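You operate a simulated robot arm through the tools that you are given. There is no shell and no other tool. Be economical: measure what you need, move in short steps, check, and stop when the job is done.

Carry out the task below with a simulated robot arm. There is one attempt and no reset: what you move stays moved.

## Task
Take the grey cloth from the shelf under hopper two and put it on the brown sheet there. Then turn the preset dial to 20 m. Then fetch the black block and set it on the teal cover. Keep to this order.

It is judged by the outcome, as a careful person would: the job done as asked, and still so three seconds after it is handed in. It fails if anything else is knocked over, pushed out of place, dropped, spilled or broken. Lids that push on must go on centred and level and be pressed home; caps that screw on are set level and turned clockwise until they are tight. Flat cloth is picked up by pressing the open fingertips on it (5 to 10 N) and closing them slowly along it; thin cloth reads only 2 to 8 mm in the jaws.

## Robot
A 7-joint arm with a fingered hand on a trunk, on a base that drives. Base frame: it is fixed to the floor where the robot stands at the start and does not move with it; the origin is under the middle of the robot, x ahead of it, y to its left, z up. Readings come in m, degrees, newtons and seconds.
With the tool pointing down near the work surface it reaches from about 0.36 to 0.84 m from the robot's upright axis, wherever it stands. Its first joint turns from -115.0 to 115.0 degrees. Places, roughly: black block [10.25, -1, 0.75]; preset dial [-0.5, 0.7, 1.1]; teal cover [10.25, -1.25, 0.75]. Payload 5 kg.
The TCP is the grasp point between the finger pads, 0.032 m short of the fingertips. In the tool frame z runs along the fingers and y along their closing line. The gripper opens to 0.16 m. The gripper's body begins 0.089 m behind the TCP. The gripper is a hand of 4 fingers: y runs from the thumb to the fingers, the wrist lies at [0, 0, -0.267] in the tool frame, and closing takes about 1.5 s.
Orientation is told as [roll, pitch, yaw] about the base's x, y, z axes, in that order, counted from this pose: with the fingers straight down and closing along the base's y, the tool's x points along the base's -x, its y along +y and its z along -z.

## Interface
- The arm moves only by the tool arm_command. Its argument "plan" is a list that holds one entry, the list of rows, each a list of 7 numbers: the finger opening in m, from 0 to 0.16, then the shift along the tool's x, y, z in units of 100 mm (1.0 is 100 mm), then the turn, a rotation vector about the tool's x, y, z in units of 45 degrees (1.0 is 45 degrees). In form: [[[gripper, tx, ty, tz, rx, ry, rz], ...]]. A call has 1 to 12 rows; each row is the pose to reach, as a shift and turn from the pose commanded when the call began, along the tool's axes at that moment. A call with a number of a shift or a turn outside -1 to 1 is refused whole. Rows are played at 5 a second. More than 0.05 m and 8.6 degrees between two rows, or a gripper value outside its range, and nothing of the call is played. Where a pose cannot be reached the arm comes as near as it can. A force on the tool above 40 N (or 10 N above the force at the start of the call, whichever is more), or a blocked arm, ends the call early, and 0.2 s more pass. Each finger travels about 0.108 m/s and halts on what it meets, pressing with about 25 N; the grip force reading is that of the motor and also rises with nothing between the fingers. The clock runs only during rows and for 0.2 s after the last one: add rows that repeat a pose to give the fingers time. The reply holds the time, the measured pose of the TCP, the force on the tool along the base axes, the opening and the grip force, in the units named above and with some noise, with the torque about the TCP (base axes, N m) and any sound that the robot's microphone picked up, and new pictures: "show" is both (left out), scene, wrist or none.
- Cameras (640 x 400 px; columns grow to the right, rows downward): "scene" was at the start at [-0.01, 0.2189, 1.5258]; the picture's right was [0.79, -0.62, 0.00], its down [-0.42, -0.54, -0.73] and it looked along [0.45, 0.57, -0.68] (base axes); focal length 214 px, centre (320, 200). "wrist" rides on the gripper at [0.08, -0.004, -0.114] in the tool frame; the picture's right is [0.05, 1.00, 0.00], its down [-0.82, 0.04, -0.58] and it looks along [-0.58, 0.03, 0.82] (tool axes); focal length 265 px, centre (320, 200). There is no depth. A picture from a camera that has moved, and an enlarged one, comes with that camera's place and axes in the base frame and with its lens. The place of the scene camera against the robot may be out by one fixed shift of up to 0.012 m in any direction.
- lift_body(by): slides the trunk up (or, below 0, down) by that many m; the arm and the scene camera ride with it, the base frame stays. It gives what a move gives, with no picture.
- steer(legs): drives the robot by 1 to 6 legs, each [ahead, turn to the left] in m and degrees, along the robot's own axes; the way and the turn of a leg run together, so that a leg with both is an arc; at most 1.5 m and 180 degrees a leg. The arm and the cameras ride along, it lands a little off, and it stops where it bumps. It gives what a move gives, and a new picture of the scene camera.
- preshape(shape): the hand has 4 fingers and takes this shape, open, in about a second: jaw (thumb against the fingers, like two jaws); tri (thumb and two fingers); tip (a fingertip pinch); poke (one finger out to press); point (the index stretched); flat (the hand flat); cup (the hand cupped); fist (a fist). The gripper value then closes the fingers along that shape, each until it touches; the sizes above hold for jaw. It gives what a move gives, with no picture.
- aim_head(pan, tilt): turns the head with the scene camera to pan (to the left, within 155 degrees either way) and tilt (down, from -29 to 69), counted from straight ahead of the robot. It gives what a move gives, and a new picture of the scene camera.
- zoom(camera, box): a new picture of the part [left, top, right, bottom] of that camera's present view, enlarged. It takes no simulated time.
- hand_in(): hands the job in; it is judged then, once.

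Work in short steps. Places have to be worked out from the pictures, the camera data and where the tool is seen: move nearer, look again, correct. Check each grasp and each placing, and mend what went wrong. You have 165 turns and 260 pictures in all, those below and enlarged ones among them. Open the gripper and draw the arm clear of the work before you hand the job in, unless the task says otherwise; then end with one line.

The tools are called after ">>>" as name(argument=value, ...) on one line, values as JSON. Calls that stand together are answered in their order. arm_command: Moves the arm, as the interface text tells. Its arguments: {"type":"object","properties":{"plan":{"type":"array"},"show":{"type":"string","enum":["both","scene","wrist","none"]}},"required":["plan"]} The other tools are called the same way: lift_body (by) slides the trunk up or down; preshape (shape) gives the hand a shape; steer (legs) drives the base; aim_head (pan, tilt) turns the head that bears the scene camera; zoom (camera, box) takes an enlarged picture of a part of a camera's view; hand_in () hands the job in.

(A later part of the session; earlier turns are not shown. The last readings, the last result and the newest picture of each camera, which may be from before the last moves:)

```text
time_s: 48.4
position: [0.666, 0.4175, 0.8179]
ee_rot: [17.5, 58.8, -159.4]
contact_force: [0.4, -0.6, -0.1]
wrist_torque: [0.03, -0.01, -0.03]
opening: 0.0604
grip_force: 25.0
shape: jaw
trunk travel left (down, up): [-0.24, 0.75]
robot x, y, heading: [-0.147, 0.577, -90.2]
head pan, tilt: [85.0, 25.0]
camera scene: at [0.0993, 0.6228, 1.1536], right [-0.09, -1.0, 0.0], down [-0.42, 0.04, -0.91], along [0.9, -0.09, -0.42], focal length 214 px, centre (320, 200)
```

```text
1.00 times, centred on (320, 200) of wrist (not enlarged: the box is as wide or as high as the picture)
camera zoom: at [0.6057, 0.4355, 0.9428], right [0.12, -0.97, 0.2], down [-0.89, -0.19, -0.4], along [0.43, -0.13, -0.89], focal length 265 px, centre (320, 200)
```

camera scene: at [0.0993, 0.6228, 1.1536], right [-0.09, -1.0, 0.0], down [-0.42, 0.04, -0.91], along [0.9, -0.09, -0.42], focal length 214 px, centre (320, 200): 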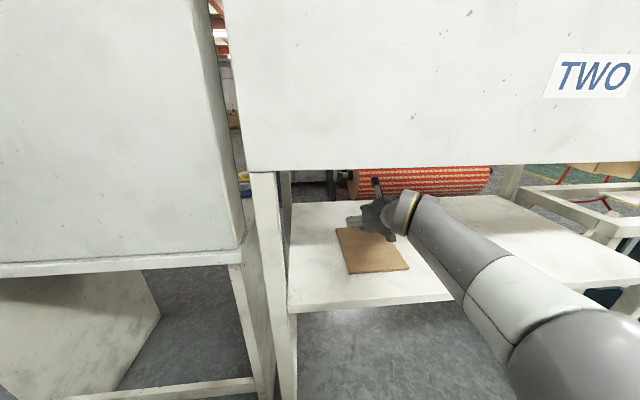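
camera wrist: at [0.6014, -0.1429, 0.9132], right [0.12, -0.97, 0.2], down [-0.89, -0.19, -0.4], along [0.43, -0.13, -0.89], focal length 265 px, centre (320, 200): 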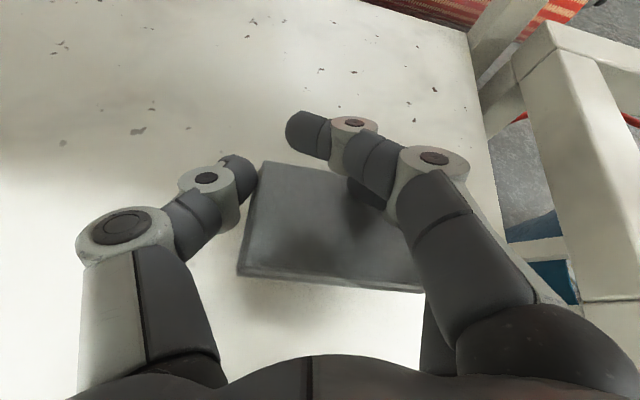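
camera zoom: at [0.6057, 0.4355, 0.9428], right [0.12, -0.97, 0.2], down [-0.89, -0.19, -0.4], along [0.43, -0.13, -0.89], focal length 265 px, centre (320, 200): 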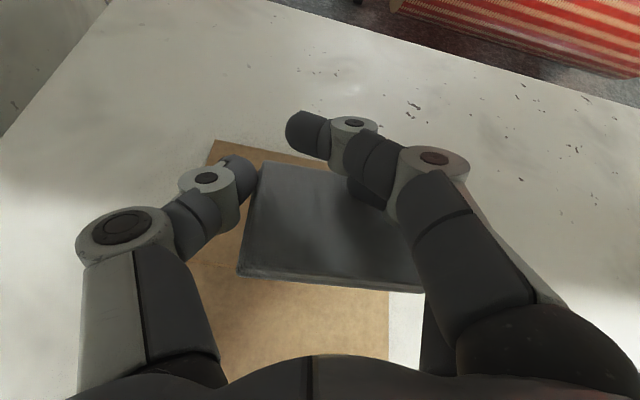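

The cloth is at about (0.664, 0.404) and the sheet spans roughly y 0.335–0.51, x 0.53–0.75. I shift slightly left and back, and lower to just above the sheet.

>>> arm_command(plan=[[[0.0, -0.12, -0.06, 0.01, 0, 0, 0], [0.0, -0.24, -0.13, 0.03, 0, 0, 0], [0.0, -0.36, -0.2, 0.04, 0, 0, 0], [0.0, -0.46, -0.258, 0.055, 0, 0, 0], [0.0, -0.46, -0.258, 0.055, 0, 0, 0]]])

>>> zoom(camera="scene", box=[300, 180, 460, 280])

```text
time_s: 49.6
position: [0.6464, 0.4346, 0.7707]
ee_rot: [17.4, 58.8, -159.5]
contact_force: [0.2, 0.4, 0.2]
wrist_torque: [0.04, -0.01, 0.02]
opening: 0.0599
grip_force: 25.7
shape: jaw
trunk travel left (down, up): [-0.24, 0.75]
robot x, y, heading: [-0.1515, 0.5772, -90.4]
head pan, tilt: [85.0, 25.0]
camera scene: at [0.0993, 0.6229, 1.1536], right [-0.09, -1.0, 0.0], down [-0.42, 0.04, -0.91], along [0.9, -0.09, -0.42], focal length 214 px, centre (320, 200)
camera wrist: at [0.5858, 0.4528, 0.8958], right [0.12, -0.97, 0.2], down [-0.89, -0.19, -0.4], along [0.43, -0.13, -0.89], focal length 265 px, centre (320, 200)
```

scene: 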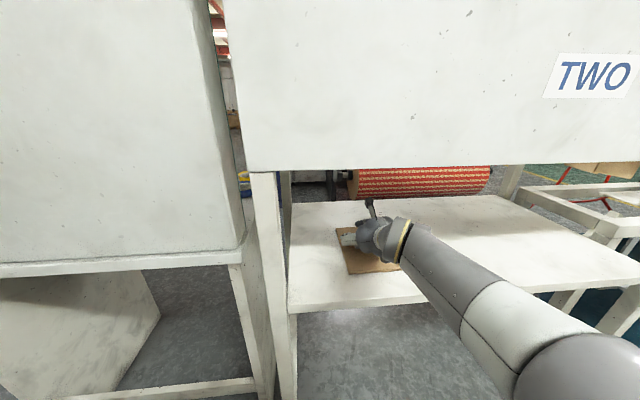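
wrist: 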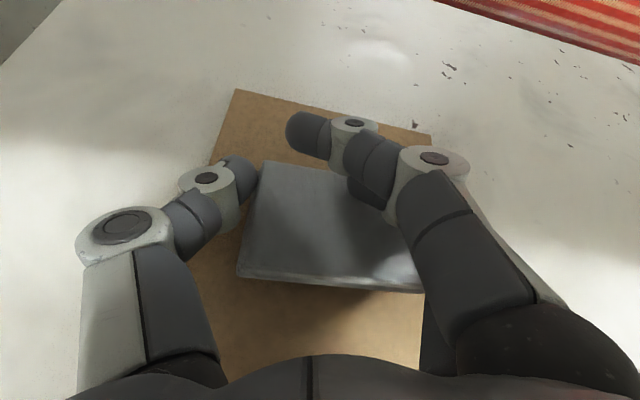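

```text
4.00 times, centred on (380, 230) of scene
camera zoom: at [0.0993, 0.6229, 1.1536], right [-0.09, -1.0, 0.0], down [-0.42, 0.04, -0.91], along [0.9, -0.09, -0.42], focal length 858 px, centre (80, 80)
```

zoom: 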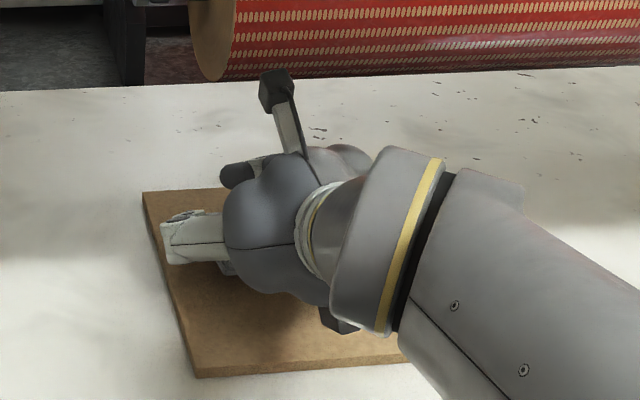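

The cloth lies within the sheet outline on all sides. I lower until it touches (up to 10 mm).

>>> arm_command(plan=[[[0.0, -0.025, -0.01, 0.015, 0, 0, 0], [0.0, -0.045, -0.013, 0.025, 0, 0, 0], [0.0, -0.06, -0.016, 0.035, 0, 0, 0], [0.0, -0.06, -0.016, 0.035, 0, 0, 0]]], show="none")

```text
time_s: 50.6
position: [0.6461, 0.4348, 0.768]
ee_rot: [17.8, 58.9, -159.0]
contact_force: [-0.4, 1.0, 11.2]
wrist_torque: [-0.78, -0.35, -0.04]
opening: 0.0603
grip_force: 24.7
shape: jaw
trunk travel left (down, up): [-0.24, 0.75]
robot x, y, heading: [-0.1451, 0.5775, -90.2]
head pan, tilt: [85.0, 25.0]
```

It touches at 0.768 as expected. I open the fingers slowly, easing the pressure a little.

>>> arm_command(plan=[[[0.05, 0.02, 0, -0.01, 0, 0, 0], [0.07, 0.02, 0, -0.01, 0, 0, 0], [0.08, 0.02, 0, -0.01, 0, 0, 0], [0.1, 0.02, 0, -0.01, 0, 0, 0], [0.12, 0.02, 0, -0.01, 0, 0, 0], [0.14, 0.02, 0, -0.01, 0, 0, 0], [0.16, 0.02, 0, -0.01, 0, 0, 0], [0.16, 0.02, 0, -0.01, 0, 0, 0], [0.16, 0.02, 0, -0.01, 0, 0, 0]]], show="wrist")

```text
time_s: 52.6
position: [0.6462, 0.4358, 0.7688]
ee_rot: [17.5, 59.0, -159.3]
contact_force: [-0.4, 0.5, -0.1]
wrist_torque: [-0.01, -0.03, 0.0]
opening: 0.16
grip_force: 0.1
shape: jaw
trunk travel left (down, up): [-0.24, 0.75]
robot x, y, heading: [-0.1549, 0.5751, -90.4]
head pan, tilt: [85.0, 25.0]
camera wrist: at [0.5862, 0.4535, 0.8923], right [0.12, -0.97, 0.2], down [-0.89, -0.19, -0.4], along [0.43, -0.13, -0.89], focal length 265 px, centre (320, 200)
```

wrist: 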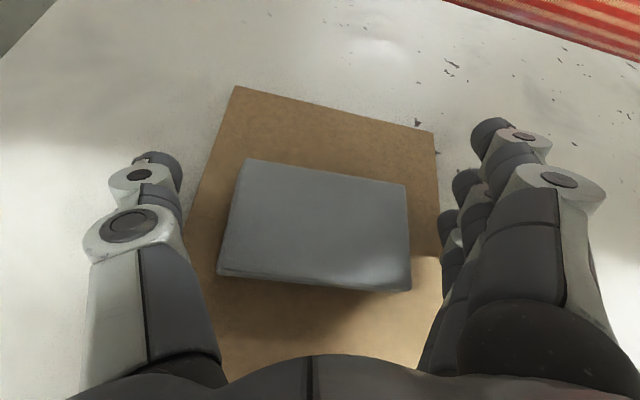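

The cloth rests squarely on the sheet. I lift straight up 5 cm, then draw back towards the robot, and look at the dial panel next.

>>> arm_command(plan=[[[0.16, 0.2, 0.04, -0.12, 0, 0, 0], [0.16, 0.427, 0.08, -0.25, 0, 0, 0], [0.16, 0.24, 0.04, -0.6, 0, 0, 0], [0.16, 0.04, 0, -0.95, 0, 0, 0]]], show="none")

>>> arm_command(plan=[[[0.16, -0.19, -0.04, -0.34, 0.05, 0, 0.087], [0.16, -0.38, -0.08, -0.68, 0.1, 0, 0.173], [0.16, -0.53, -0.1, -0.95, 0.1, 0, 0.173]]], show="wrist")

>>> aim_head(pan=-110, tilt=20)

```text
time_s: 53.6
position: [0.5658, 0.4361, 0.8156]
ee_rot: [17.4, 58.7, -159.4]
contact_force: [0.9, 0.5, -0.4]
wrist_torque: [0.0, -0.02, 0.01]
opening: 0.1599
grip_force: 0.1
shape: jaw
trunk travel left (down, up): [-0.24, 0.75]
robot x, y, heading: [-0.1491, 0.5767, -90.4]
head pan, tilt: [85.0, 25.0]
```

```text
time_s: 54.4
position: [0.4546, 0.4334, 0.8174]
ee_rot: [-0.2, 59.9, -174.4]
contact_force: [-0.2, 0.5, 0.0]
wrist_torque: [-0.01, -0.01, 0.02]
opening: 0.1599
grip_force: 0.2
shape: jaw
trunk travel left (down, up): [-0.24, 0.75]
robot x, y, heading: [-0.1502, 0.5772, -90.4]
head pan, tilt: [85.0, 25.0]
camera wrist: at [0.3971, 0.4327, 0.9443], right [0.12, -0.99, 0.04], down [-0.9, -0.13, -0.42], along [0.42, 0.01, -0.91], focal length 265 px, centre (320, 200)
```

wrist: 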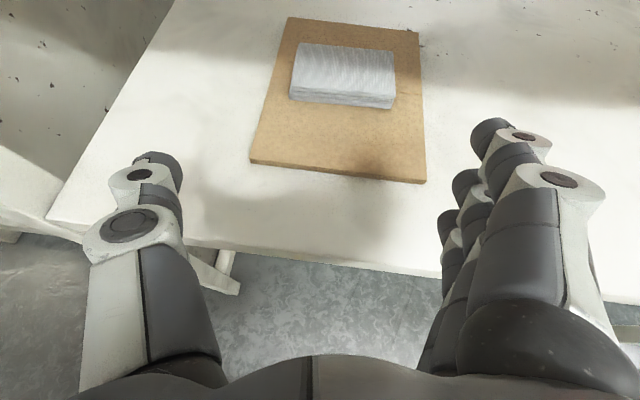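

```text
time_s: 57.3
position: [0.4562, 0.4332, 0.8177]
ee_rot: [0.0, 60.0, -174.5]
contact_force: [-0.3, -1.1, -0.2]
wrist_torque: [0.0, 0.01, 0.01]
opening: 0.16
grip_force: 0.0
shape: jaw
trunk travel left (down, up): [-0.24, 0.75]
robot x, y, heading: [-0.1503, 0.5755, -90.3]
head pan, tilt: [-110.0, 20.0]
camera scene: at [-0.0798, 0.6641, 1.1618], right [0.35, 0.94, 0.0], down [0.32, -0.12, -0.94], along [-0.88, 0.33, -0.34], focal length 214 px, centre (320, 200)
```

scene: 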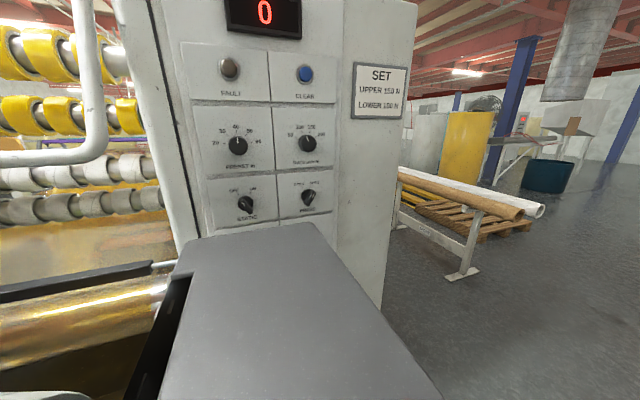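

The cloth lies fully on the sheet. I zoom in on the panel's dials.

>>> zoom(camera="scene", box=[190, 100, 340, 194])

>>> zoom(camera="scene", box=[200, 110, 280, 160])

```text
4.26 times, centred on (265, 147) of scene
camera zoom: at [-0.0798, 0.6641, 1.1618], right [0.35, 0.94, 0.0], down [0.32, -0.12, -0.94], along [-0.88, 0.33, -0.34], focal length 913 px, centre (554, 426)
```

zoom: 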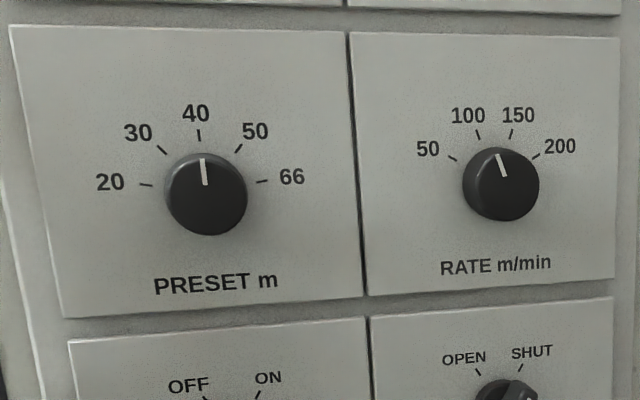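

```text
8.00 times, centred on (240, 135) of scene
camera zoom: at [-0.0798, 0.6641, 1.1618], right [0.35, 0.94, 0.0], down [0.32, -0.12, -0.94], along [-0.88, 0.33, -0.34], focal length 1716 px, centre (960, 720)
```

zoom: 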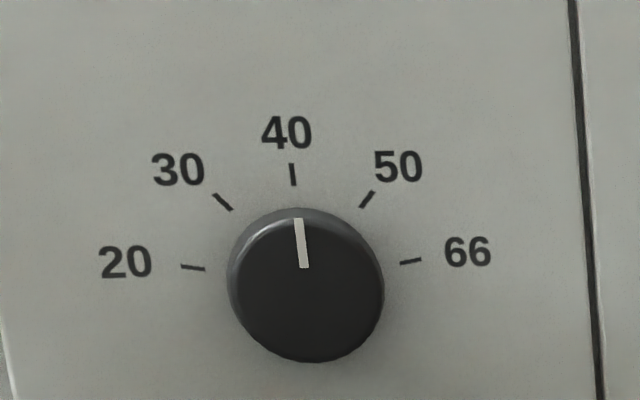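

The preset dial points at 40. The 20 mark is about 80° counterclockwise of it, and the panel faces +X at about x≈-0.5, y≈0.664, z≈1.12. I check here in free air how the pinch shape looks when partly closed.

>>> preshape(shape="tip")

>>> arm_command(plan=[[[0.14, 0, 0, 0, 0, 0, 0], [0.12, 0, 0, 0, 0, 0, 0], [0.1, 0, 0, 0, 0, 0, 0], [0.08, 0, 0, 0, 0, 0, 0], [0.06, 0, 0, 0, 0, 0, 0], [0.05, 0, 0, 0, 0, 0, 0], [0.05, 0, 0, 0, 0, 0, 0]]], show="wrist")

>>> aim_head(pan=85, tilt=35)

>>> zoom(camera="scene", box=[300, 150, 460, 250])

```text
time_s: 58.2
position: [0.4556, 0.4345, 0.8167]
ee_rot: [0.0, 59.9, -174.5]
contact_force: [0.2, 0.3, -1.1]
wrist_torque: [-0.04, -0.01, 0.0]
opening: 0.1596
grip_force: 0.1
shape: tip
trunk travel left (down, up): [-0.24, 0.75]
robot x, y, heading: [-0.1486, 0.5727, -90.4]
head pan, tilt: [-110.0, 20.0]
```

```text
time_s: 59.8
position: [0.456, 0.4337, 0.8176]
ee_rot: [-0.1, 59.9, -174.5]
contact_force: [-0.6, 0.6, -0.6]
wrist_torque: [0.01, 0.03, -0.01]
opening: 0.0506
grip_force: 0.1
shape: tip
trunk travel left (down, up): [-0.24, 0.75]
robot x, y, heading: [-0.147, 0.5771, -90.5]
head pan, tilt: [-110.0, 20.0]
camera wrist: at [0.3972, 0.4321, 0.9444], right [0.12, -0.99, 0.04], down [-0.9, -0.13, -0.42], along [0.42, 0.01, -0.91], focal length 265 px, centre (320, 200)
```

wrist: 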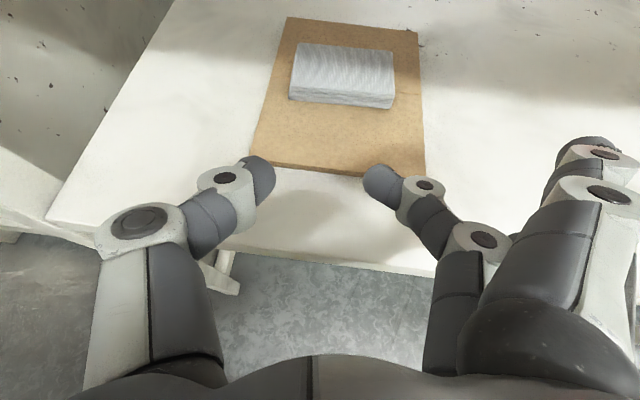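

```text
time_s: 62.6
position: [0.4551, 0.434, 0.8174]
ee_rot: [0.0, 60.0, -174.4]
contact_force: [-0.4, 0.6, 0.3]
wrist_torque: [0.01, 0.02, 0.02]
opening: 0.0504
grip_force: 0.1
shape: tip
trunk travel left (down, up): [-0.24, 0.75]
robot x, y, heading: [-0.1473, 0.5741, -90.4]
head pan, tilt: [85.0, 35.0]
camera scene: at [0.0951, 0.6233, 1.1379], right [-0.1, -1.0, 0.0], down [-0.57, 0.05, -0.82], along [0.82, -0.08, -0.57], focal length 214 px, centre (320, 200)
```

scene: 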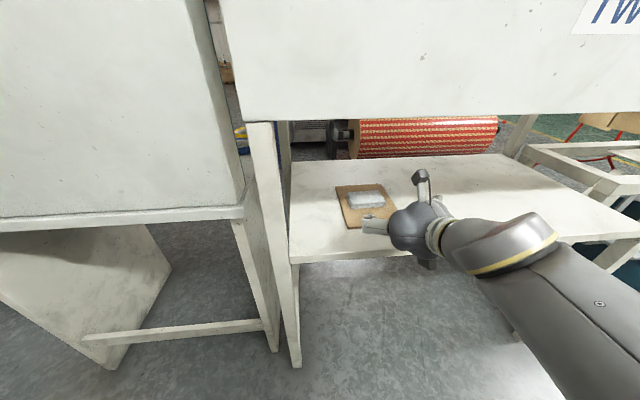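

```text
4.00 times, centred on (380, 200) of scene
camera zoom: at [0.0951, 0.6233, 1.1379], right [-0.1, -1.0, 0.0], down [-0.57, 0.05, -0.82], along [0.82, -0.08, -0.57], focal length 858 px, centre (80, 200)
```

zoom: 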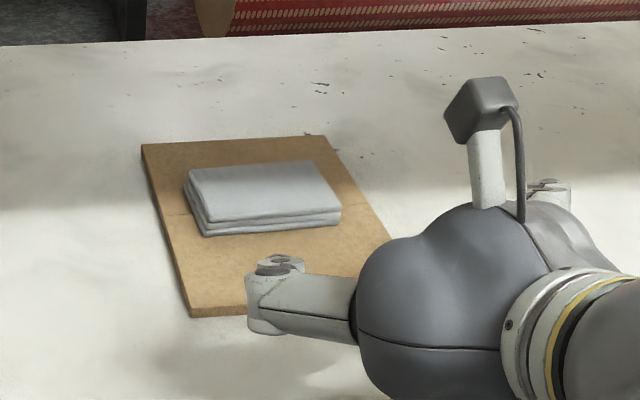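

Only thumb and middle finger curl in pinch shape while the outer ones stay straight, so I'll use jaw for the dial. I put the hand back to jaw, drive forward 0.5 m and turn left back to heading 0, the same sweep that was clear before.

>>> preshape(shape="jaw")

>>> steer(legs=[[0.5, 0], [0, 45], [0, 45]])

>>> lift_body(by=0.3)

```text
time_s: 63.5
position: [0.4555, 0.4338, 0.8181]
ee_rot: [-0.1, 60.0, -174.6]
contact_force: [1.1, 0.5, 0.5]
wrist_torque: [-0.04, 0.04, 0.03]
opening: 0.16
grip_force: 0.0
shape: jaw
trunk travel left (down, up): [-0.24, 0.75]
robot x, y, heading: [-0.1419, 0.5772, -90.5]
head pan, tilt: [85.0, 35.0]
```

```text
time_s: 70.6
position: [0.0028, 0.6787, 0.8178]
ee_rot: [0.0, 59.9, -85.9]
contact_force: [0.4, 1.1, -0.1]
wrist_torque: [0.0, 0.01, 0.02]
opening: 0.16
grip_force: 0.0
shape: jaw
trunk travel left (down, up): [-0.24, 0.75]
robot x, y, heading: [-0.1559, 0.0752, -1.9]
head pan, tilt: [85.0, 35.0]
camera scene: at [-0.1994, 0.32, 1.1379], right [0.99, -0.12, 0.0], down [-0.07, -0.57, -0.82], along [0.1, 0.81, -0.57], focal length 214 px, centre (320, 200)
```

scene: 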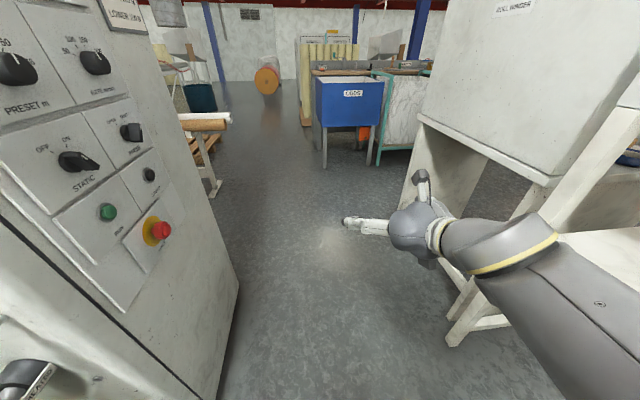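

```text
time_s: 73.6
position: [0.0034, 0.677, 1.1177]
ee_rot: [-0.1, 59.9, -85.9]
contact_force: [0.2, 0.3, -0.4]
wrist_torque: [0.02, -0.02, 0.01]
opening: 0.1599
grip_force: 0.1
shape: jaw
trunk travel left (down, up): [-0.54, 0.45]
robot x, y, heading: [-0.156, 0.0767, -1.9]
head pan, tilt: [85.0, 35.0]
```

The hand is at z≈1.118 with free space around it. I tilt it level, then turn the robot left 30°, which brings the hand before the panel.

>>> arm_command(plan=[[[0.16, 0, 0, 0, 0, 0.17, 0], [0.16, 0, 0, 0, 0, 0.34, 0], [0.16, 0, 0, 0, 0, 0.5, 0], [0.16, 0, 0, 0, 0, 0.667, 0]]], show="none")

>>> steer(legs=[[0, 25]])

```text
time_s: 74.6
position: [0.004, 0.6785, 1.1185]
ee_rot: [-120.0, 89.9, 154.1]
contact_force: [1.0, -0.2, 0.5]
wrist_torque: [0.01, 0.01, 0.0]
opening: 0.1597
grip_force: 0.1
shape: jaw
trunk travel left (down, up): [-0.54, 0.45]
robot x, y, heading: [-0.156, 0.0768, -1.4]
head pan, tilt: [85.0, 35.0]
```

```text
time_s: 76.3
position: [-0.2751, 0.6859, 1.117]
ee_rot: [-31.0, 89.9, -91.0]
contact_force: [-0.7, 0.8, 0.3]
wrist_torque: [-0.01, -0.01, -0.04]
opening: 0.1599
grip_force: 0.1
shape: jaw
trunk travel left (down, up): [-0.54, 0.45]
robot x, y, heading: [-0.1531, 0.0826, 24.0]
head pan, tilt: [85.0, 35.0]
camera scene: at [-0.3024, 0.2759, 1.4379], right [0.95, 0.33, 0.0], down [0.19, -0.54, -0.82], along [-0.27, 0.77, -0.57], focal length 214 px, centre (320, 200)
```

scene: 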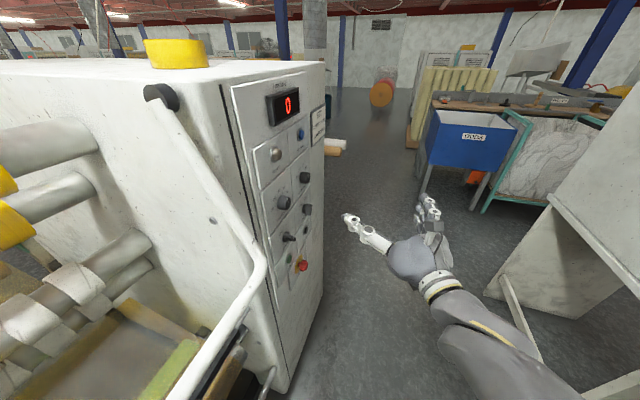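

The hand is level, pointing 60° off the panel normal. I yaw it 45° counterclockwise now, then the remaining 15°.

>>> arm_command(plan=[[[0.14, 0, 0, 0, 0.18, 0, 0], [0.12, 0, 0, 0, 0.36, 0, 0], [0.1, 0, 0, 0, 0.54, 0, 0], [0.09, 0, 0, 0, 0.72, 0, 0], [0.09, 0, 0, 0, 0.9, 0, 0], [0.09, 0, 0, 0, 1.0, 0, 0]]], show="none")

>>> arm_command(plan=[[[0.09, 0, 0, 0, 0.17, 0, 0], [0.09, 0, 0, 0, 0.333, 0, 0]]])

```text
time_s: 77.7
position: [-0.2743, 0.6854, 1.1172]
ee_rot: [-85.8, 89.9, -100.7]
contact_force: [-0.4, 0.7, -0.1]
wrist_torque: [-0.02, -0.03, -0.02]
opening: 0.0905
grip_force: 0.0
shape: jaw
trunk travel left (down, up): [-0.54, 0.45]
robot x, y, heading: [-0.1535, 0.0738, 24.2]
head pan, tilt: [85.0, 35.0]
```

```text
time_s: 78.3
position: [-0.275, 0.6879, 1.1166]
ee_rot: [-91.5, 89.9, -91.5]
contact_force: [-0.4, 1.2, -0.3]
wrist_torque: [0.01, 0.01, -0.01]
opening: 0.0907
grip_force: 0.0
shape: jaw
trunk travel left (down, up): [-0.54, 0.45]
robot x, y, heading: [-0.1529, 0.0796, 24.0]
head pan, tilt: [85.0, 35.0]
camera scene: at [-0.3022, 0.2766, 1.4378], right [0.95, 0.33, 0.0], down [0.19, -0.54, -0.82], along [-0.27, 0.77, -0.57], focal length 214 px, centre (320, 200)
camera wrist: at [-0.1605, 0.6827, 1.1974], right [0.0, 1.0, 0.05], down [0.58, 0.04, -0.82], along [-0.82, 0.03, -0.58], focal length 265 px, centre (320, 200)
```

scene: 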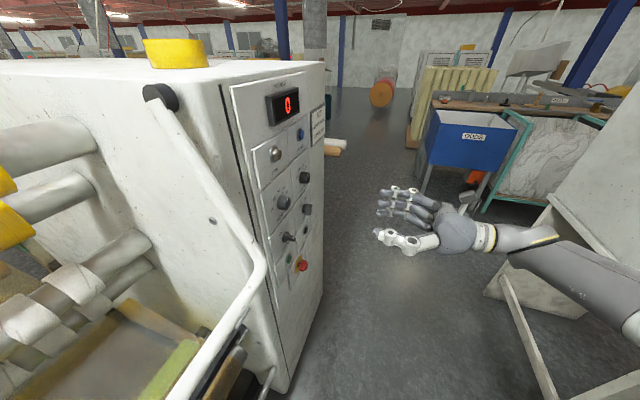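
wrist: 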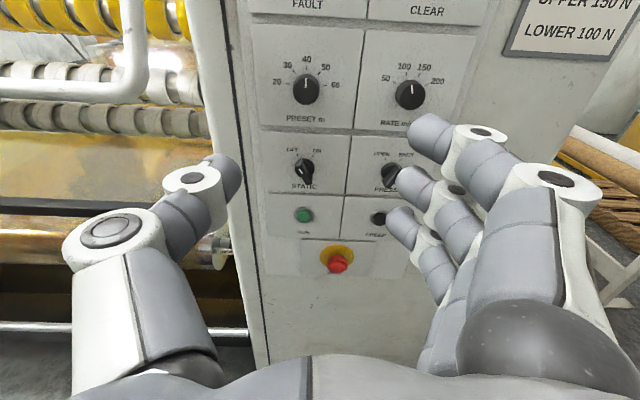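

Wrist and scene views agree that the dial is at about (-0.535, 0.667, 1.119). I line up and advance 0.16 m in two calls, then look again.

>>> arm_command(plan=[[[0.09, 0, -0.1, 0.4, 0, 0, 0], [0.09, 0.02, -0.2, 0.8, 0, 0, 0], [0.09, 0.02, -0.2, 1.0, 0, 0, 0]]], show="none")

>>> arm_command(plan=[[[0.09, 0, 0, 0.3, 0, 0, 0], [0.09, 0, 0, 0.6, 0, 0, 0]]])

>>> zoom(camera="scene", box=[230, 130, 390, 230])

```text
time_s: 79.1
position: [-0.3748, 0.6647, 1.1182]
ee_rot: [-95.4, 89.9, -95.3]
contact_force: [0.5, -0.1, -0.1]
wrist_torque: [0.01, 0.0, 0.0]
opening: 0.0905
grip_force: 0.0
shape: jaw
trunk travel left (down, up): [-0.54, 0.45]
robot x, y, heading: [-0.1527, 0.0787, 24.2]
head pan, tilt: [85.0, 35.0]
```

```text
time_s: 79.7
position: [-0.4344, 0.6648, 1.1184]
ee_rot: [-109.1, 90.1, -109.2]
contact_force: [-0.5, -0.1, -1.0]
wrist_torque: [0.01, 0.0, -0.02]
opening: 0.0905
grip_force: 0.1
shape: jaw
trunk travel left (down, up): [-0.54, 0.45]
robot x, y, heading: [-0.1608, 0.0751, 24.2]
head pan, tilt: [85.0, 35.0]
camera scene: at [-0.3026, 0.2761, 1.4379], right [0.95, 0.33, 0.0], down [0.19, -0.54, -0.82], along [-0.27, 0.77, -0.57], focal length 214 px, centre (320, 200)
camera wrist: at [-0.3202, 0.6605, 1.199], right [0.0, 1.0, 0.05], down [0.58, 0.04, -0.82], along [-0.82, 0.03, -0.58], focal length 265 px, centre (320, 200)
```

scene: 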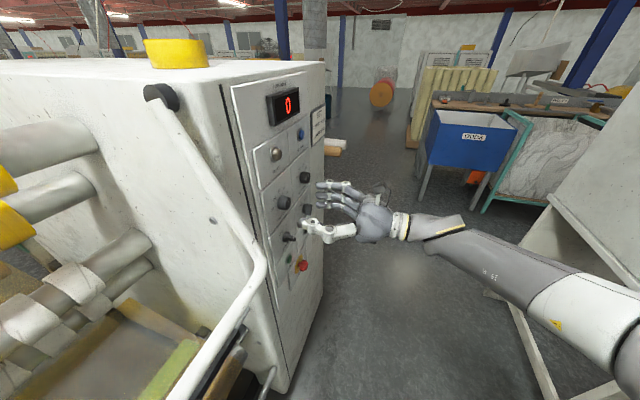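
wrist: 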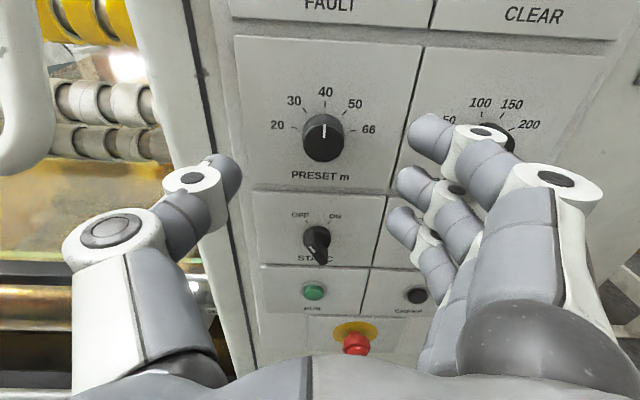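

```text
4.00 times, centred on (310, 180) of scene
camera zoom: at [-0.3026, 0.2761, 1.4379], right [0.95, 0.33, 0.0], down [0.19, -0.54, -0.82], along [-0.27, 0.77, -0.57], focal length 858 px, centre (360, 280)
```

zoom: 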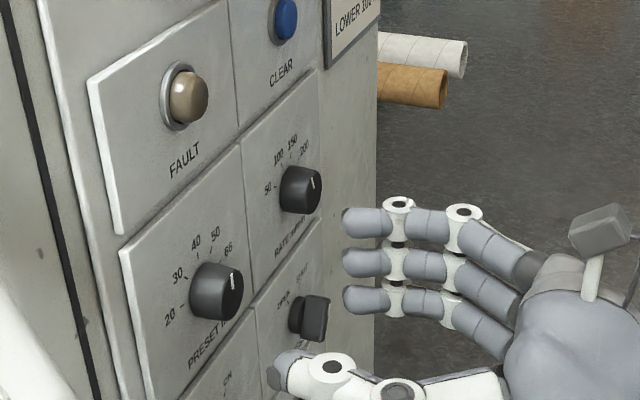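

The panel face comes out at x≈-0.531 and the dial front at about x≈-0.51. I advance 5 cm so the fingertips straddle the dial without touching the panel.

>>> arm_command(plan=[[[0.08, 0, 0.01, 0.25, 0, 0, 0], [0.07, 0, 0.02, 0.5, 0, 0, 0], [0.07, 0, 0.02, 0.5, 0, 0, 0]]])

>>> zoom(camera="scene", box=[230, 130, 390, 230])

```text
time_s: 80.5
position: [-0.4849, 0.6663, 1.1179]
ee_rot: [-97.7, 89.8, -97.7]
contact_force: [-0.1, 0.0, 0.0]
wrist_torque: [0.02, 0.04, 0.05]
opening: 0.0708
grip_force: 0.0
shape: jaw
trunk travel left (down, up): [-0.54, 0.45]
robot x, y, heading: [-0.1558, 0.0775, 24.1]
head pan, tilt: [85.0, 35.0]
camera scene: at [-0.3025, 0.2761, 1.4379], right [0.95, 0.33, 0.0], down [0.19, -0.54, -0.82], along [-0.27, 0.77, -0.57], focal length 214 px, centre (320, 200)
camera wrist: at [-0.3704, 0.6624, 1.1984], right [0.0, 1.0, 0.05], down [0.58, 0.04, -0.82], along [-0.82, 0.03, -0.58], focal length 265 px, centre (320, 200)
```

scene: 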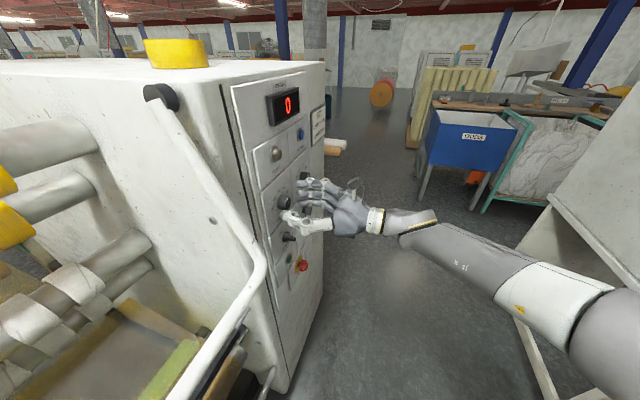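
wrist: 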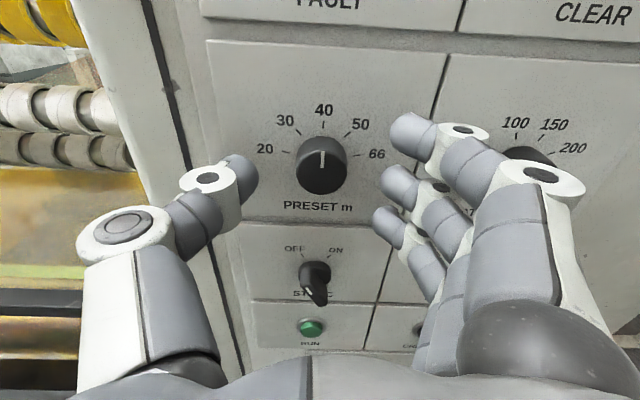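

```text
4.00 times, centred on (310, 180) of scene
camera zoom: at [-0.3025, 0.2761, 1.4379], right [0.95, 0.33, 0.0], down [0.19, -0.54, -0.82], along [-0.27, 0.77, -0.57], focal length 858 px, centre (360, 280)
```

zoom: 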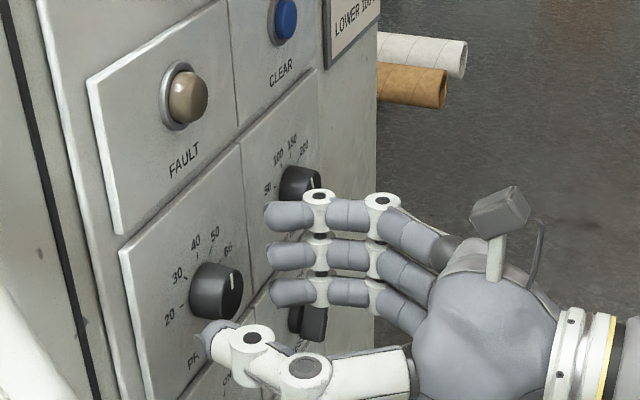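

The dial is centred between thumb and middle finger. I advance 7 mm more and close gently.

>>> arm_command(plan=[[[0.07, 0, 0, 0.07, 0, 0, 0], [0.06, 0, 0, 0.07, 0, 0, 0], [0.05, 0, 0, 0.07, 0, 0, 0], [0.04, 0, 0, 0.07, 0, 0, 0], [0.03, 0, 0, 0.07, 0, 0, 0], [0.02, 0, 0, 0.07, 0, 0, 0], [0.02, 0, 0, 0.07, 0, 0, 0]]])

>>> zoom(camera="scene", box=[230, 130, 390, 230])

```text
time_s: 82.1
position: [-0.4902, 0.6669, 1.1177]
ee_rot: [-95.5, 89.9, -95.5]
contact_force: [0.7, 1.0, 0.8]
wrist_torque: [0.02, -0.04, -0.05]
opening: 0.0208
grip_force: 0.1
shape: jaw
trunk travel left (down, up): [-0.54, 0.45]
robot x, y, heading: [-0.1532, 0.0761, 23.8]
head pan, tilt: [85.0, 35.0]
camera scene: at [-0.3023, 0.2762, 1.4379], right [0.95, 0.33, 0.0], down [0.19, -0.54, -0.82], along [-0.27, 0.77, -0.57], focal length 214 px, centre (320, 200)
camera wrist: at [-0.3775, 0.6628, 1.1982], right [0.0, 1.0, 0.05], down [0.58, 0.04, -0.82], along [-0.82, 0.03, -0.58], focal length 265 px, centre (320, 200)
```

scene: 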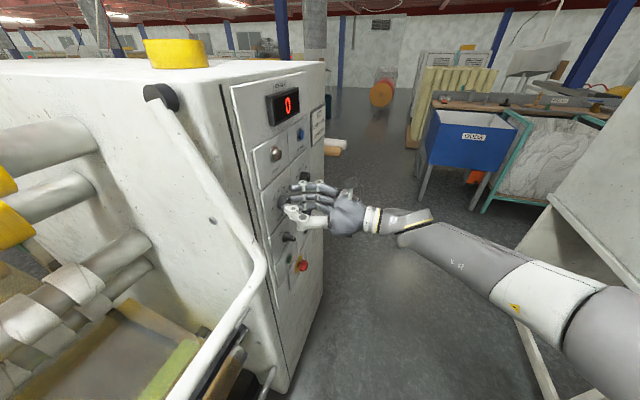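
wrist: 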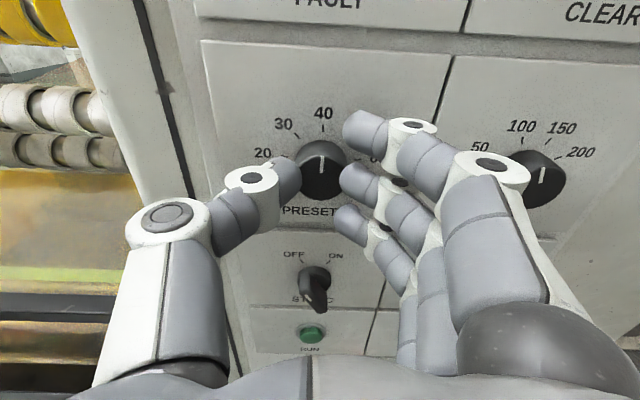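

```text
4.00 times, centred on (310, 180) of scene
camera zoom: at [-0.3023, 0.2762, 1.4379], right [0.95, 0.33, 0.0], down [0.19, -0.54, -0.82], along [-0.27, 0.77, -0.57], focal length 858 px, centre (360, 280)
```

zoom: 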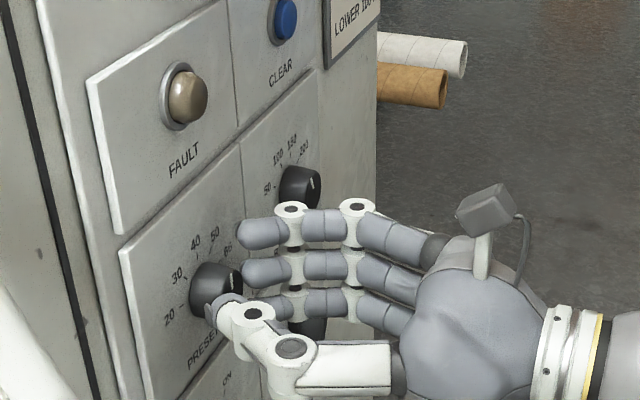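

The tips are closing just in front of the dial rather than around it. I reopen, advance about 15 mm more, and close again.

>>> arm_command(plan=[[[0.04, 0, 0, 0, 0, 0, 0], [0.065, 0, 0, 0, 0, 0, 0], [0.065, 0, 0, 0, 0, 0, 0], [0.065, 0, 0, 0.08, 0, 0, 0], [0.065, 0.01, 0, 0.15, 0, 0, 0], [0.065, 0.01, 0, 0.15, 0, 0, 0]]], show="wrist")

```text
time_s: 83.5
position: [-0.5068, 0.6689, 1.1179]
ee_rot: [-82.9, 89.9, -82.9]
contact_force: [0.6, 0.5, 1.0]
wrist_torque: [-0.01, 0.0, 0.04]
opening: 0.0643
grip_force: 0.0
shape: jaw
trunk travel left (down, up): [-0.54, 0.45]
robot x, y, heading: [-0.1561, 0.0765, 23.9]
head pan, tilt: [85.0, 35.0]
camera wrist: at [-0.3937, 0.6642, 1.1994], right [0.0, 1.0, 0.05], down [0.58, 0.04, -0.82], along [-0.82, 0.03, -0.58], focal length 265 px, centre (320, 200)
```

wrist: 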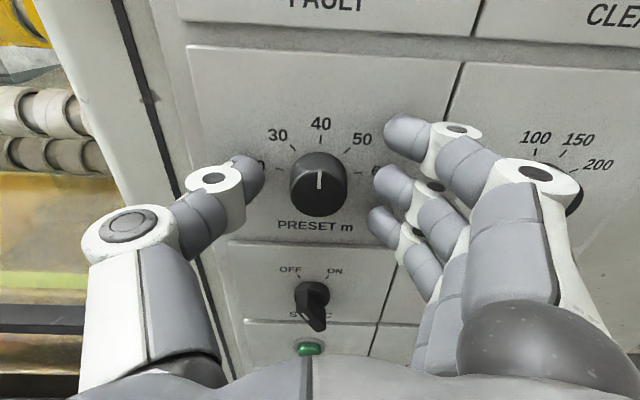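

No panel contact, and the dial front now works out to about x≈-0.524, so the tips are alongside it. I close.

>>> arm_command(plan=[[[0.055, 0, 0, 0.02, 0, 0, 0], [0.045, 0, 0, 0.02, 0, 0, 0], [0.035, 0, 0, 0.02, 0, 0, 0], [0.025, 0, 0, 0.02, 0, 0, 0], [0.015, 0, 0, 0.02, 0, 0, 0], [0.01, 0, 0, 0.02, 0, 0, 0], [0.01, 0, 0, 0.02, 0, 0, 0]]], show="wrist")

```text
time_s: 85.1
position: [-0.5092, 0.6671, 1.1204]
ee_rot: [-87.6, 90.0, -87.6]
contact_force: [2.2, -5.5, -2.5]
wrist_torque: [-0.01, -0.05, 0.09]
opening: 0.0149
grip_force: 25.1
shape: jaw
trunk travel left (down, up): [-0.54, 0.45]
robot x, y, heading: [-0.1538, 0.0794, 23.9]
head pan, tilt: [85.0, 35.0]
camera wrist: at [-0.3955, 0.6633, 1.2006], right [0.0, 1.0, 0.05], down [0.58, 0.04, -0.82], along [-0.82, 0.03, -0.58], focal length 265 px, centre (320, 200)
```

wrist: 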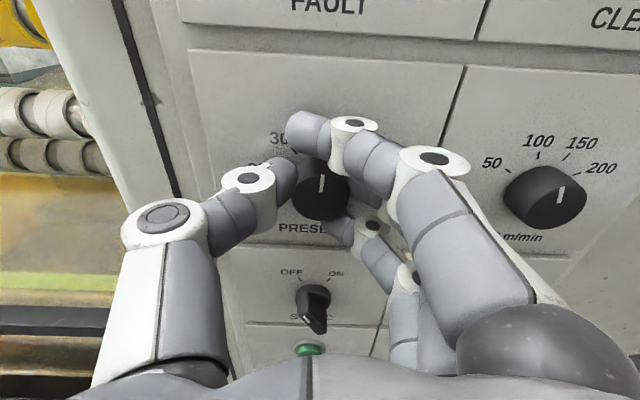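

A firm grip holds the dial between thumb and middle finger. I turn counterclockwise 40°.

>>> arm_command(plan=[[[0.01, 0, 0, 0.02, 0, 0, -0.15], [0.01, 0, 0, 0.02, 0, 0, -0.3], [0.01, 0, 0, 0.02, 0, 0, -0.45], [0.01, 0, 0, 0.02, 0, 0, -0.6], [0.01, 0, 0, 0.02, 0, 0, -0.75], [0.01, 0, 0, 0.02, 0, 0, -0.9]]])

>>> zoom(camera="scene", box=[230, 130, 390, 230])

```text
time_s: 86.5
position: [-0.5094, 0.6654, 1.1206]
ee_rot: [90.1, 49.4, 90.2]
contact_force: [21.3, -25.8, -14.1]
wrist_torque: [-0.5, -0.65, 1.14]
opening: 0.0175
grip_force: 25.3
shape: jaw
trunk travel left (down, up): [-0.54, 0.45]
robot x, y, heading: [-0.1557, 0.074, 24.3]
head pan, tilt: [85.0, 35.0]
camera scene: at [-0.3, 0.2733, 1.4385], right [0.95, 0.33, 0.0], down [0.19, -0.54, -0.82], along [-0.27, 0.78, -0.57], focal length 214 px, centre (320, 200)
camera wrist: at [-0.3956, 0.6106, 1.1797], right [0.0, 0.72, 0.69], down [0.58, 0.56, -0.59], along [-0.82, 0.4, -0.42], focal length 265 px, centre (320, 200)
```

scene: 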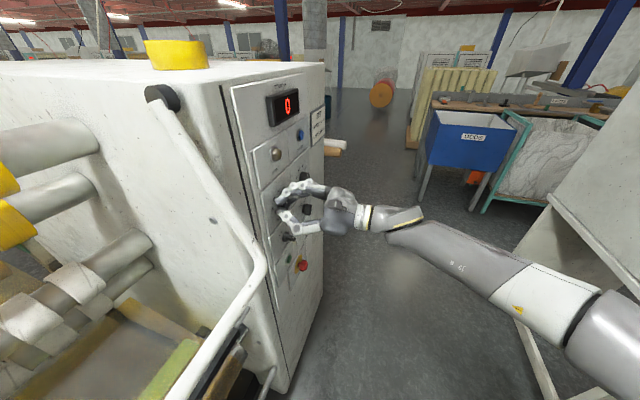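
wrist: 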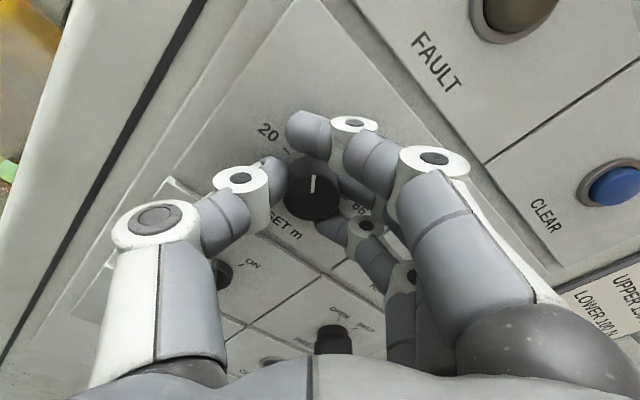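

```text
4.00 times, centred on (310, 180) of scene
camera zoom: at [-0.3, 0.2733, 1.4385], right [0.95, 0.33, 0.0], down [0.19, -0.54, -0.82], along [-0.27, 0.78, -0.57], focal length 858 px, centre (360, 280)
```

zoom: 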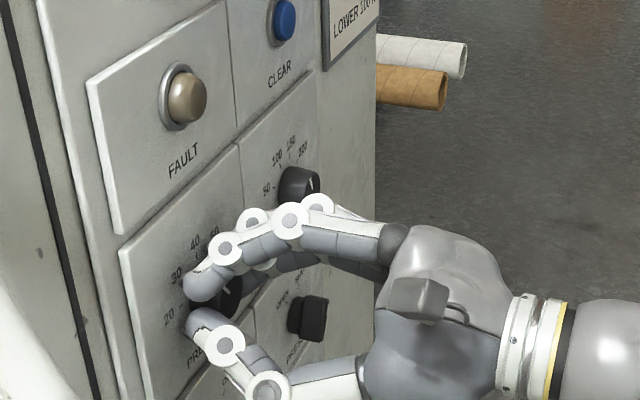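

The dial followed the hand by about 40°. Side force is up to 36 N, so I relieve it by shifting a few mm while turning the second 40°.

>>> arm_command(plan=[[[0.01, 0.02, -0.02, -0.03, 0, 0, 0], [0.01, 0.02, -0.03, -0.03, 0, 0, -0.15], [0.01, 0.02, -0.03, -0.03, 0, 0, -0.3], [0.01, 0.02, -0.03, -0.03, 0, 0, -0.45], [0.01, 0.02, -0.03, -0.03, 0, 0, -0.6], [0.01, 0.02, -0.03, -0.03, 0, 0, -0.75], [0.01, 0.02, -0.03, -0.03, 0, 0, -0.9]]])

>>> zoom(camera="scene", box=[230, 130, 390, 230])

```text
time_s: 88.1
position: [-0.5093, 0.6627, 1.1185]
ee_rot: [89.9, 9.0, 90.2]
contact_force: [9.1, -24.7, -25.5]
wrist_torque: [-0.46, -0.78, 0.5]
opening: 0.0171
grip_force: 25.4
shape: jaw
trunk travel left (down, up): [-0.54, 0.45]
robot x, y, heading: [-0.1532, 0.0779, 23.9]
head pan, tilt: [85.0, 35.0]
camera scene: at [-0.3022, 0.2744, 1.4379], right [0.95, 0.33, 0.0], down [0.19, -0.54, -0.82], along [-0.27, 0.77, -0.57], focal length 214 px, centre (320, 200)
camera wrist: at [-0.3949, 0.5821, 1.1277], right [0.0, 0.11, 0.99], down [0.58, 0.81, -0.08], along [-0.82, 0.57, -0.06], focal length 265 px, centre (320, 200)
```

scene: 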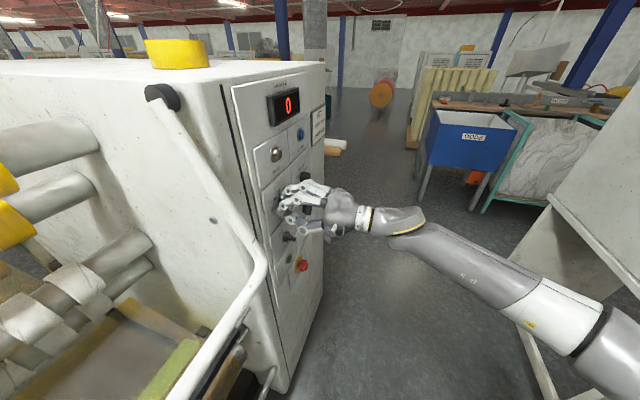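
wrist: 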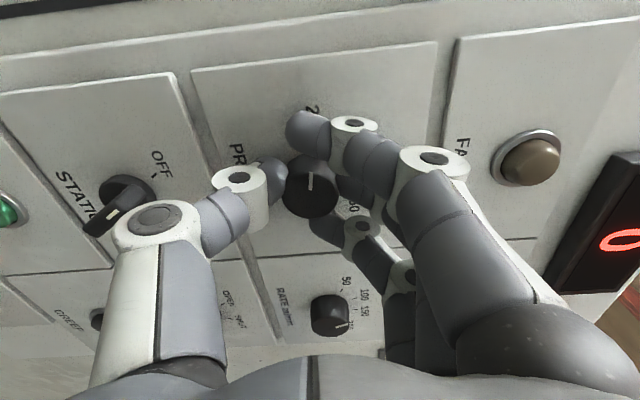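

```text
4.00 times, centred on (310, 180) of scene
camera zoom: at [-0.3022, 0.2744, 1.4379], right [0.95, 0.33, 0.0], down [0.19, -0.54, -0.82], along [-0.27, 0.77, -0.57], focal length 858 px, centre (360, 280)
```

zoom: 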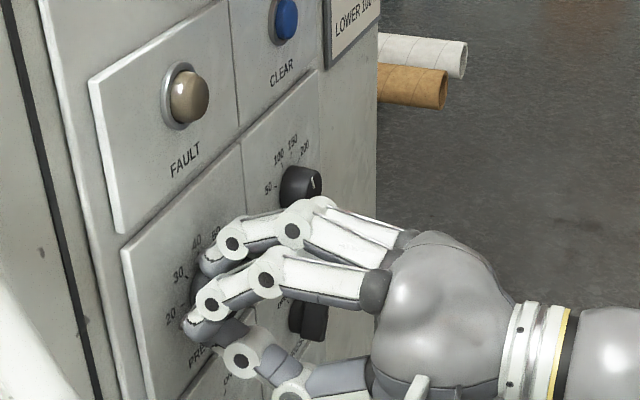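

The pointer appears near the 20 mark. I open the fingers a little (to 0.065) and back off along +X to check.

>>> arm_command(plan=[[[0.03, 0, 0, 0, 0, 0, 0], [0.045, 0, 0, 0, 0, 0, 0], [0.065, 0, 0, 0, 0, 0, 0], [0.065, 0, 0, 0, 0, 0, 0], [0.065, 0, 0, -0.15, 0, 0, 0], [0.065, 0, 0, -0.4, 0, 0, 0], [0.065, 0, 0, -0.8, 0, 0, 0]]], show="wrist")

```text
time_s: 89.7
position: [-0.4247, 0.6641, 1.121]
ee_rot: [90.1, 9.0, 90.0]
contact_force: [0.6, -0.1, -0.8]
wrist_torque: [-0.01, 0.0, -0.01]
opening: 0.0642
grip_force: 0.1
shape: jaw
trunk travel left (down, up): [-0.54, 0.45]
robot x, y, heading: [-0.1547, 0.075, 24.0]
head pan, tilt: [85.0, 35.0]
camera wrist: at [-0.3108, 0.5862, 1.13], right [0.0, 0.11, 0.99], down [0.58, 0.81, -0.09], along [-0.82, 0.57, -0.06], focal length 265 px, centre (320, 200)
```

wrist: 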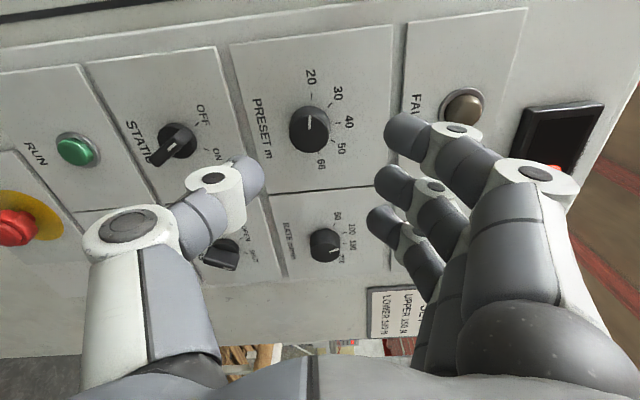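

>>> zoom(camera="wrist", box=[250, 60, 378, 140])

>>> zoom(camera="scene", box=[250, 160, 330, 210])

```text
5.00 times, centred on (314, 100) of wrist
camera zoom: at [-0.3108, 0.5862, 1.13], right [0.0, 0.11, 0.99], down [0.58, 0.81, -0.09], along [-0.82, 0.57, -0.06], focal length 1327 px, centre (350, 700)
```

zoom: 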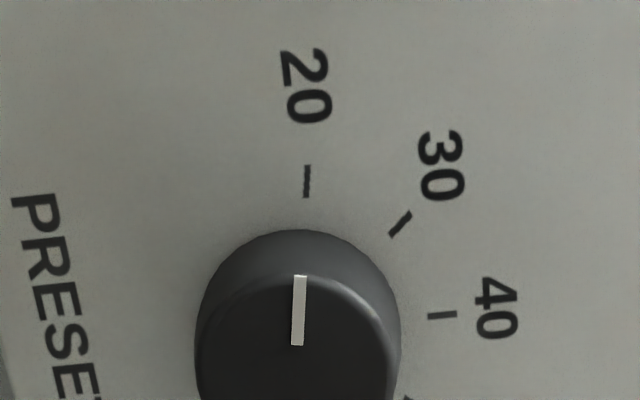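

```text
8.00 times, centred on (290, 185) of scene
camera zoom: at [-0.3022, 0.2756, 1.4379], right [0.95, 0.33, 0.0], down [0.19, -0.54, -0.82], along [-0.27, 0.77, -0.57], focal length 1716 px, centre (560, 320)
```

zoom: 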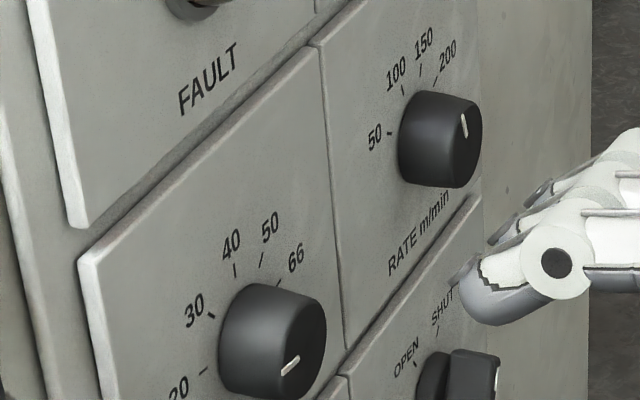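

The pointer lines up with the 20 tick. Next is the long drive to the block near (10.25, -1), so I withdraw the hand from the panel and fold it pointing down.

>>> arm_command(plan=[[[0.065, 0, 0, -0.4, 0, 0, 0], [0.065, 0, 0, -0.8, 0, 0, 0], [0.08, 0, 0, -1.0, 0.17, 0, 0], [0.08, 0, 0, -1.0, 0.34, 0, 0], [0.08, 0, 0, -1.0, 0.51, 0, 0], [0.08, 0, 0, -1.0, 0.68, 0, 0], [0.08, 0, 0, -1.0, 0.85, 0, 0], [0.08, 0, 0, -1.0, 1.0, 0, 0]]], show="none")

>>> arm_command(plan=[[[0.08, 0, 0, -0.2, 0.17, 0, 0], [0.08, 0, 0, -0.3, 0.34, 0, 0], [0.08, 0, 0, -0.4, 0.51, 0, 0], [0.08, 0, 0, -0.5, 0.68, 0, 0], [0.08, 0, 0, -0.6, 0.85, 0, 0], [0.08, 0, 0, -0.7, 1.0, 0, 0]]], show="scene")

```text
time_s: 91.5
position: [-0.3275, 0.6643, 1.121]
ee_rot: [44.8, 8.9, 90.0]
contact_force: [0.4, -0.4, 0.5]
wrist_torque: [0.03, 0.0, 0.01]
opening: 0.0792
grip_force: 0.0
shape: jaw
trunk travel left (down, up): [-0.54, 0.45]
robot x, y, heading: [-0.1534, 0.0812, 23.9]
head pan, tilt: [85.0, 35.0]
```

```text
time_s: 92.9
position: [-0.2654, 0.6254, 1.1498]
ee_rot: [0.0, 8.5, 90.1]
contact_force: [-0.5, -2.3, 0.7]
wrist_torque: [0.2, 0.0, -0.01]
opening: 0.0801
grip_force: 0.0
shape: jaw
out of reach, approached as far as the arm can: row 4, 5, 6
trunk travel left (down, up): [-0.54, 0.45]
robot x, y, heading: [-0.1549, 0.0777, 24.0]
head pan, tilt: [85.0, 35.0]
camera scene: at [-0.3039, 0.271, 1.4385], right [0.94, 0.33, 0.0], down [0.19, -0.54, -0.82], along [-0.27, 0.78, -0.57], focal length 214 px, centre (320, 200)
```

scene: 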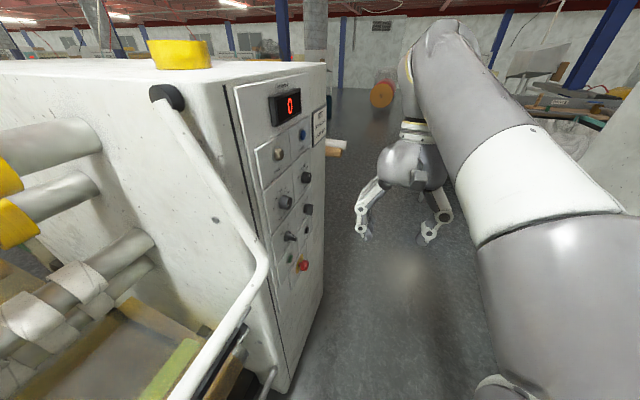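

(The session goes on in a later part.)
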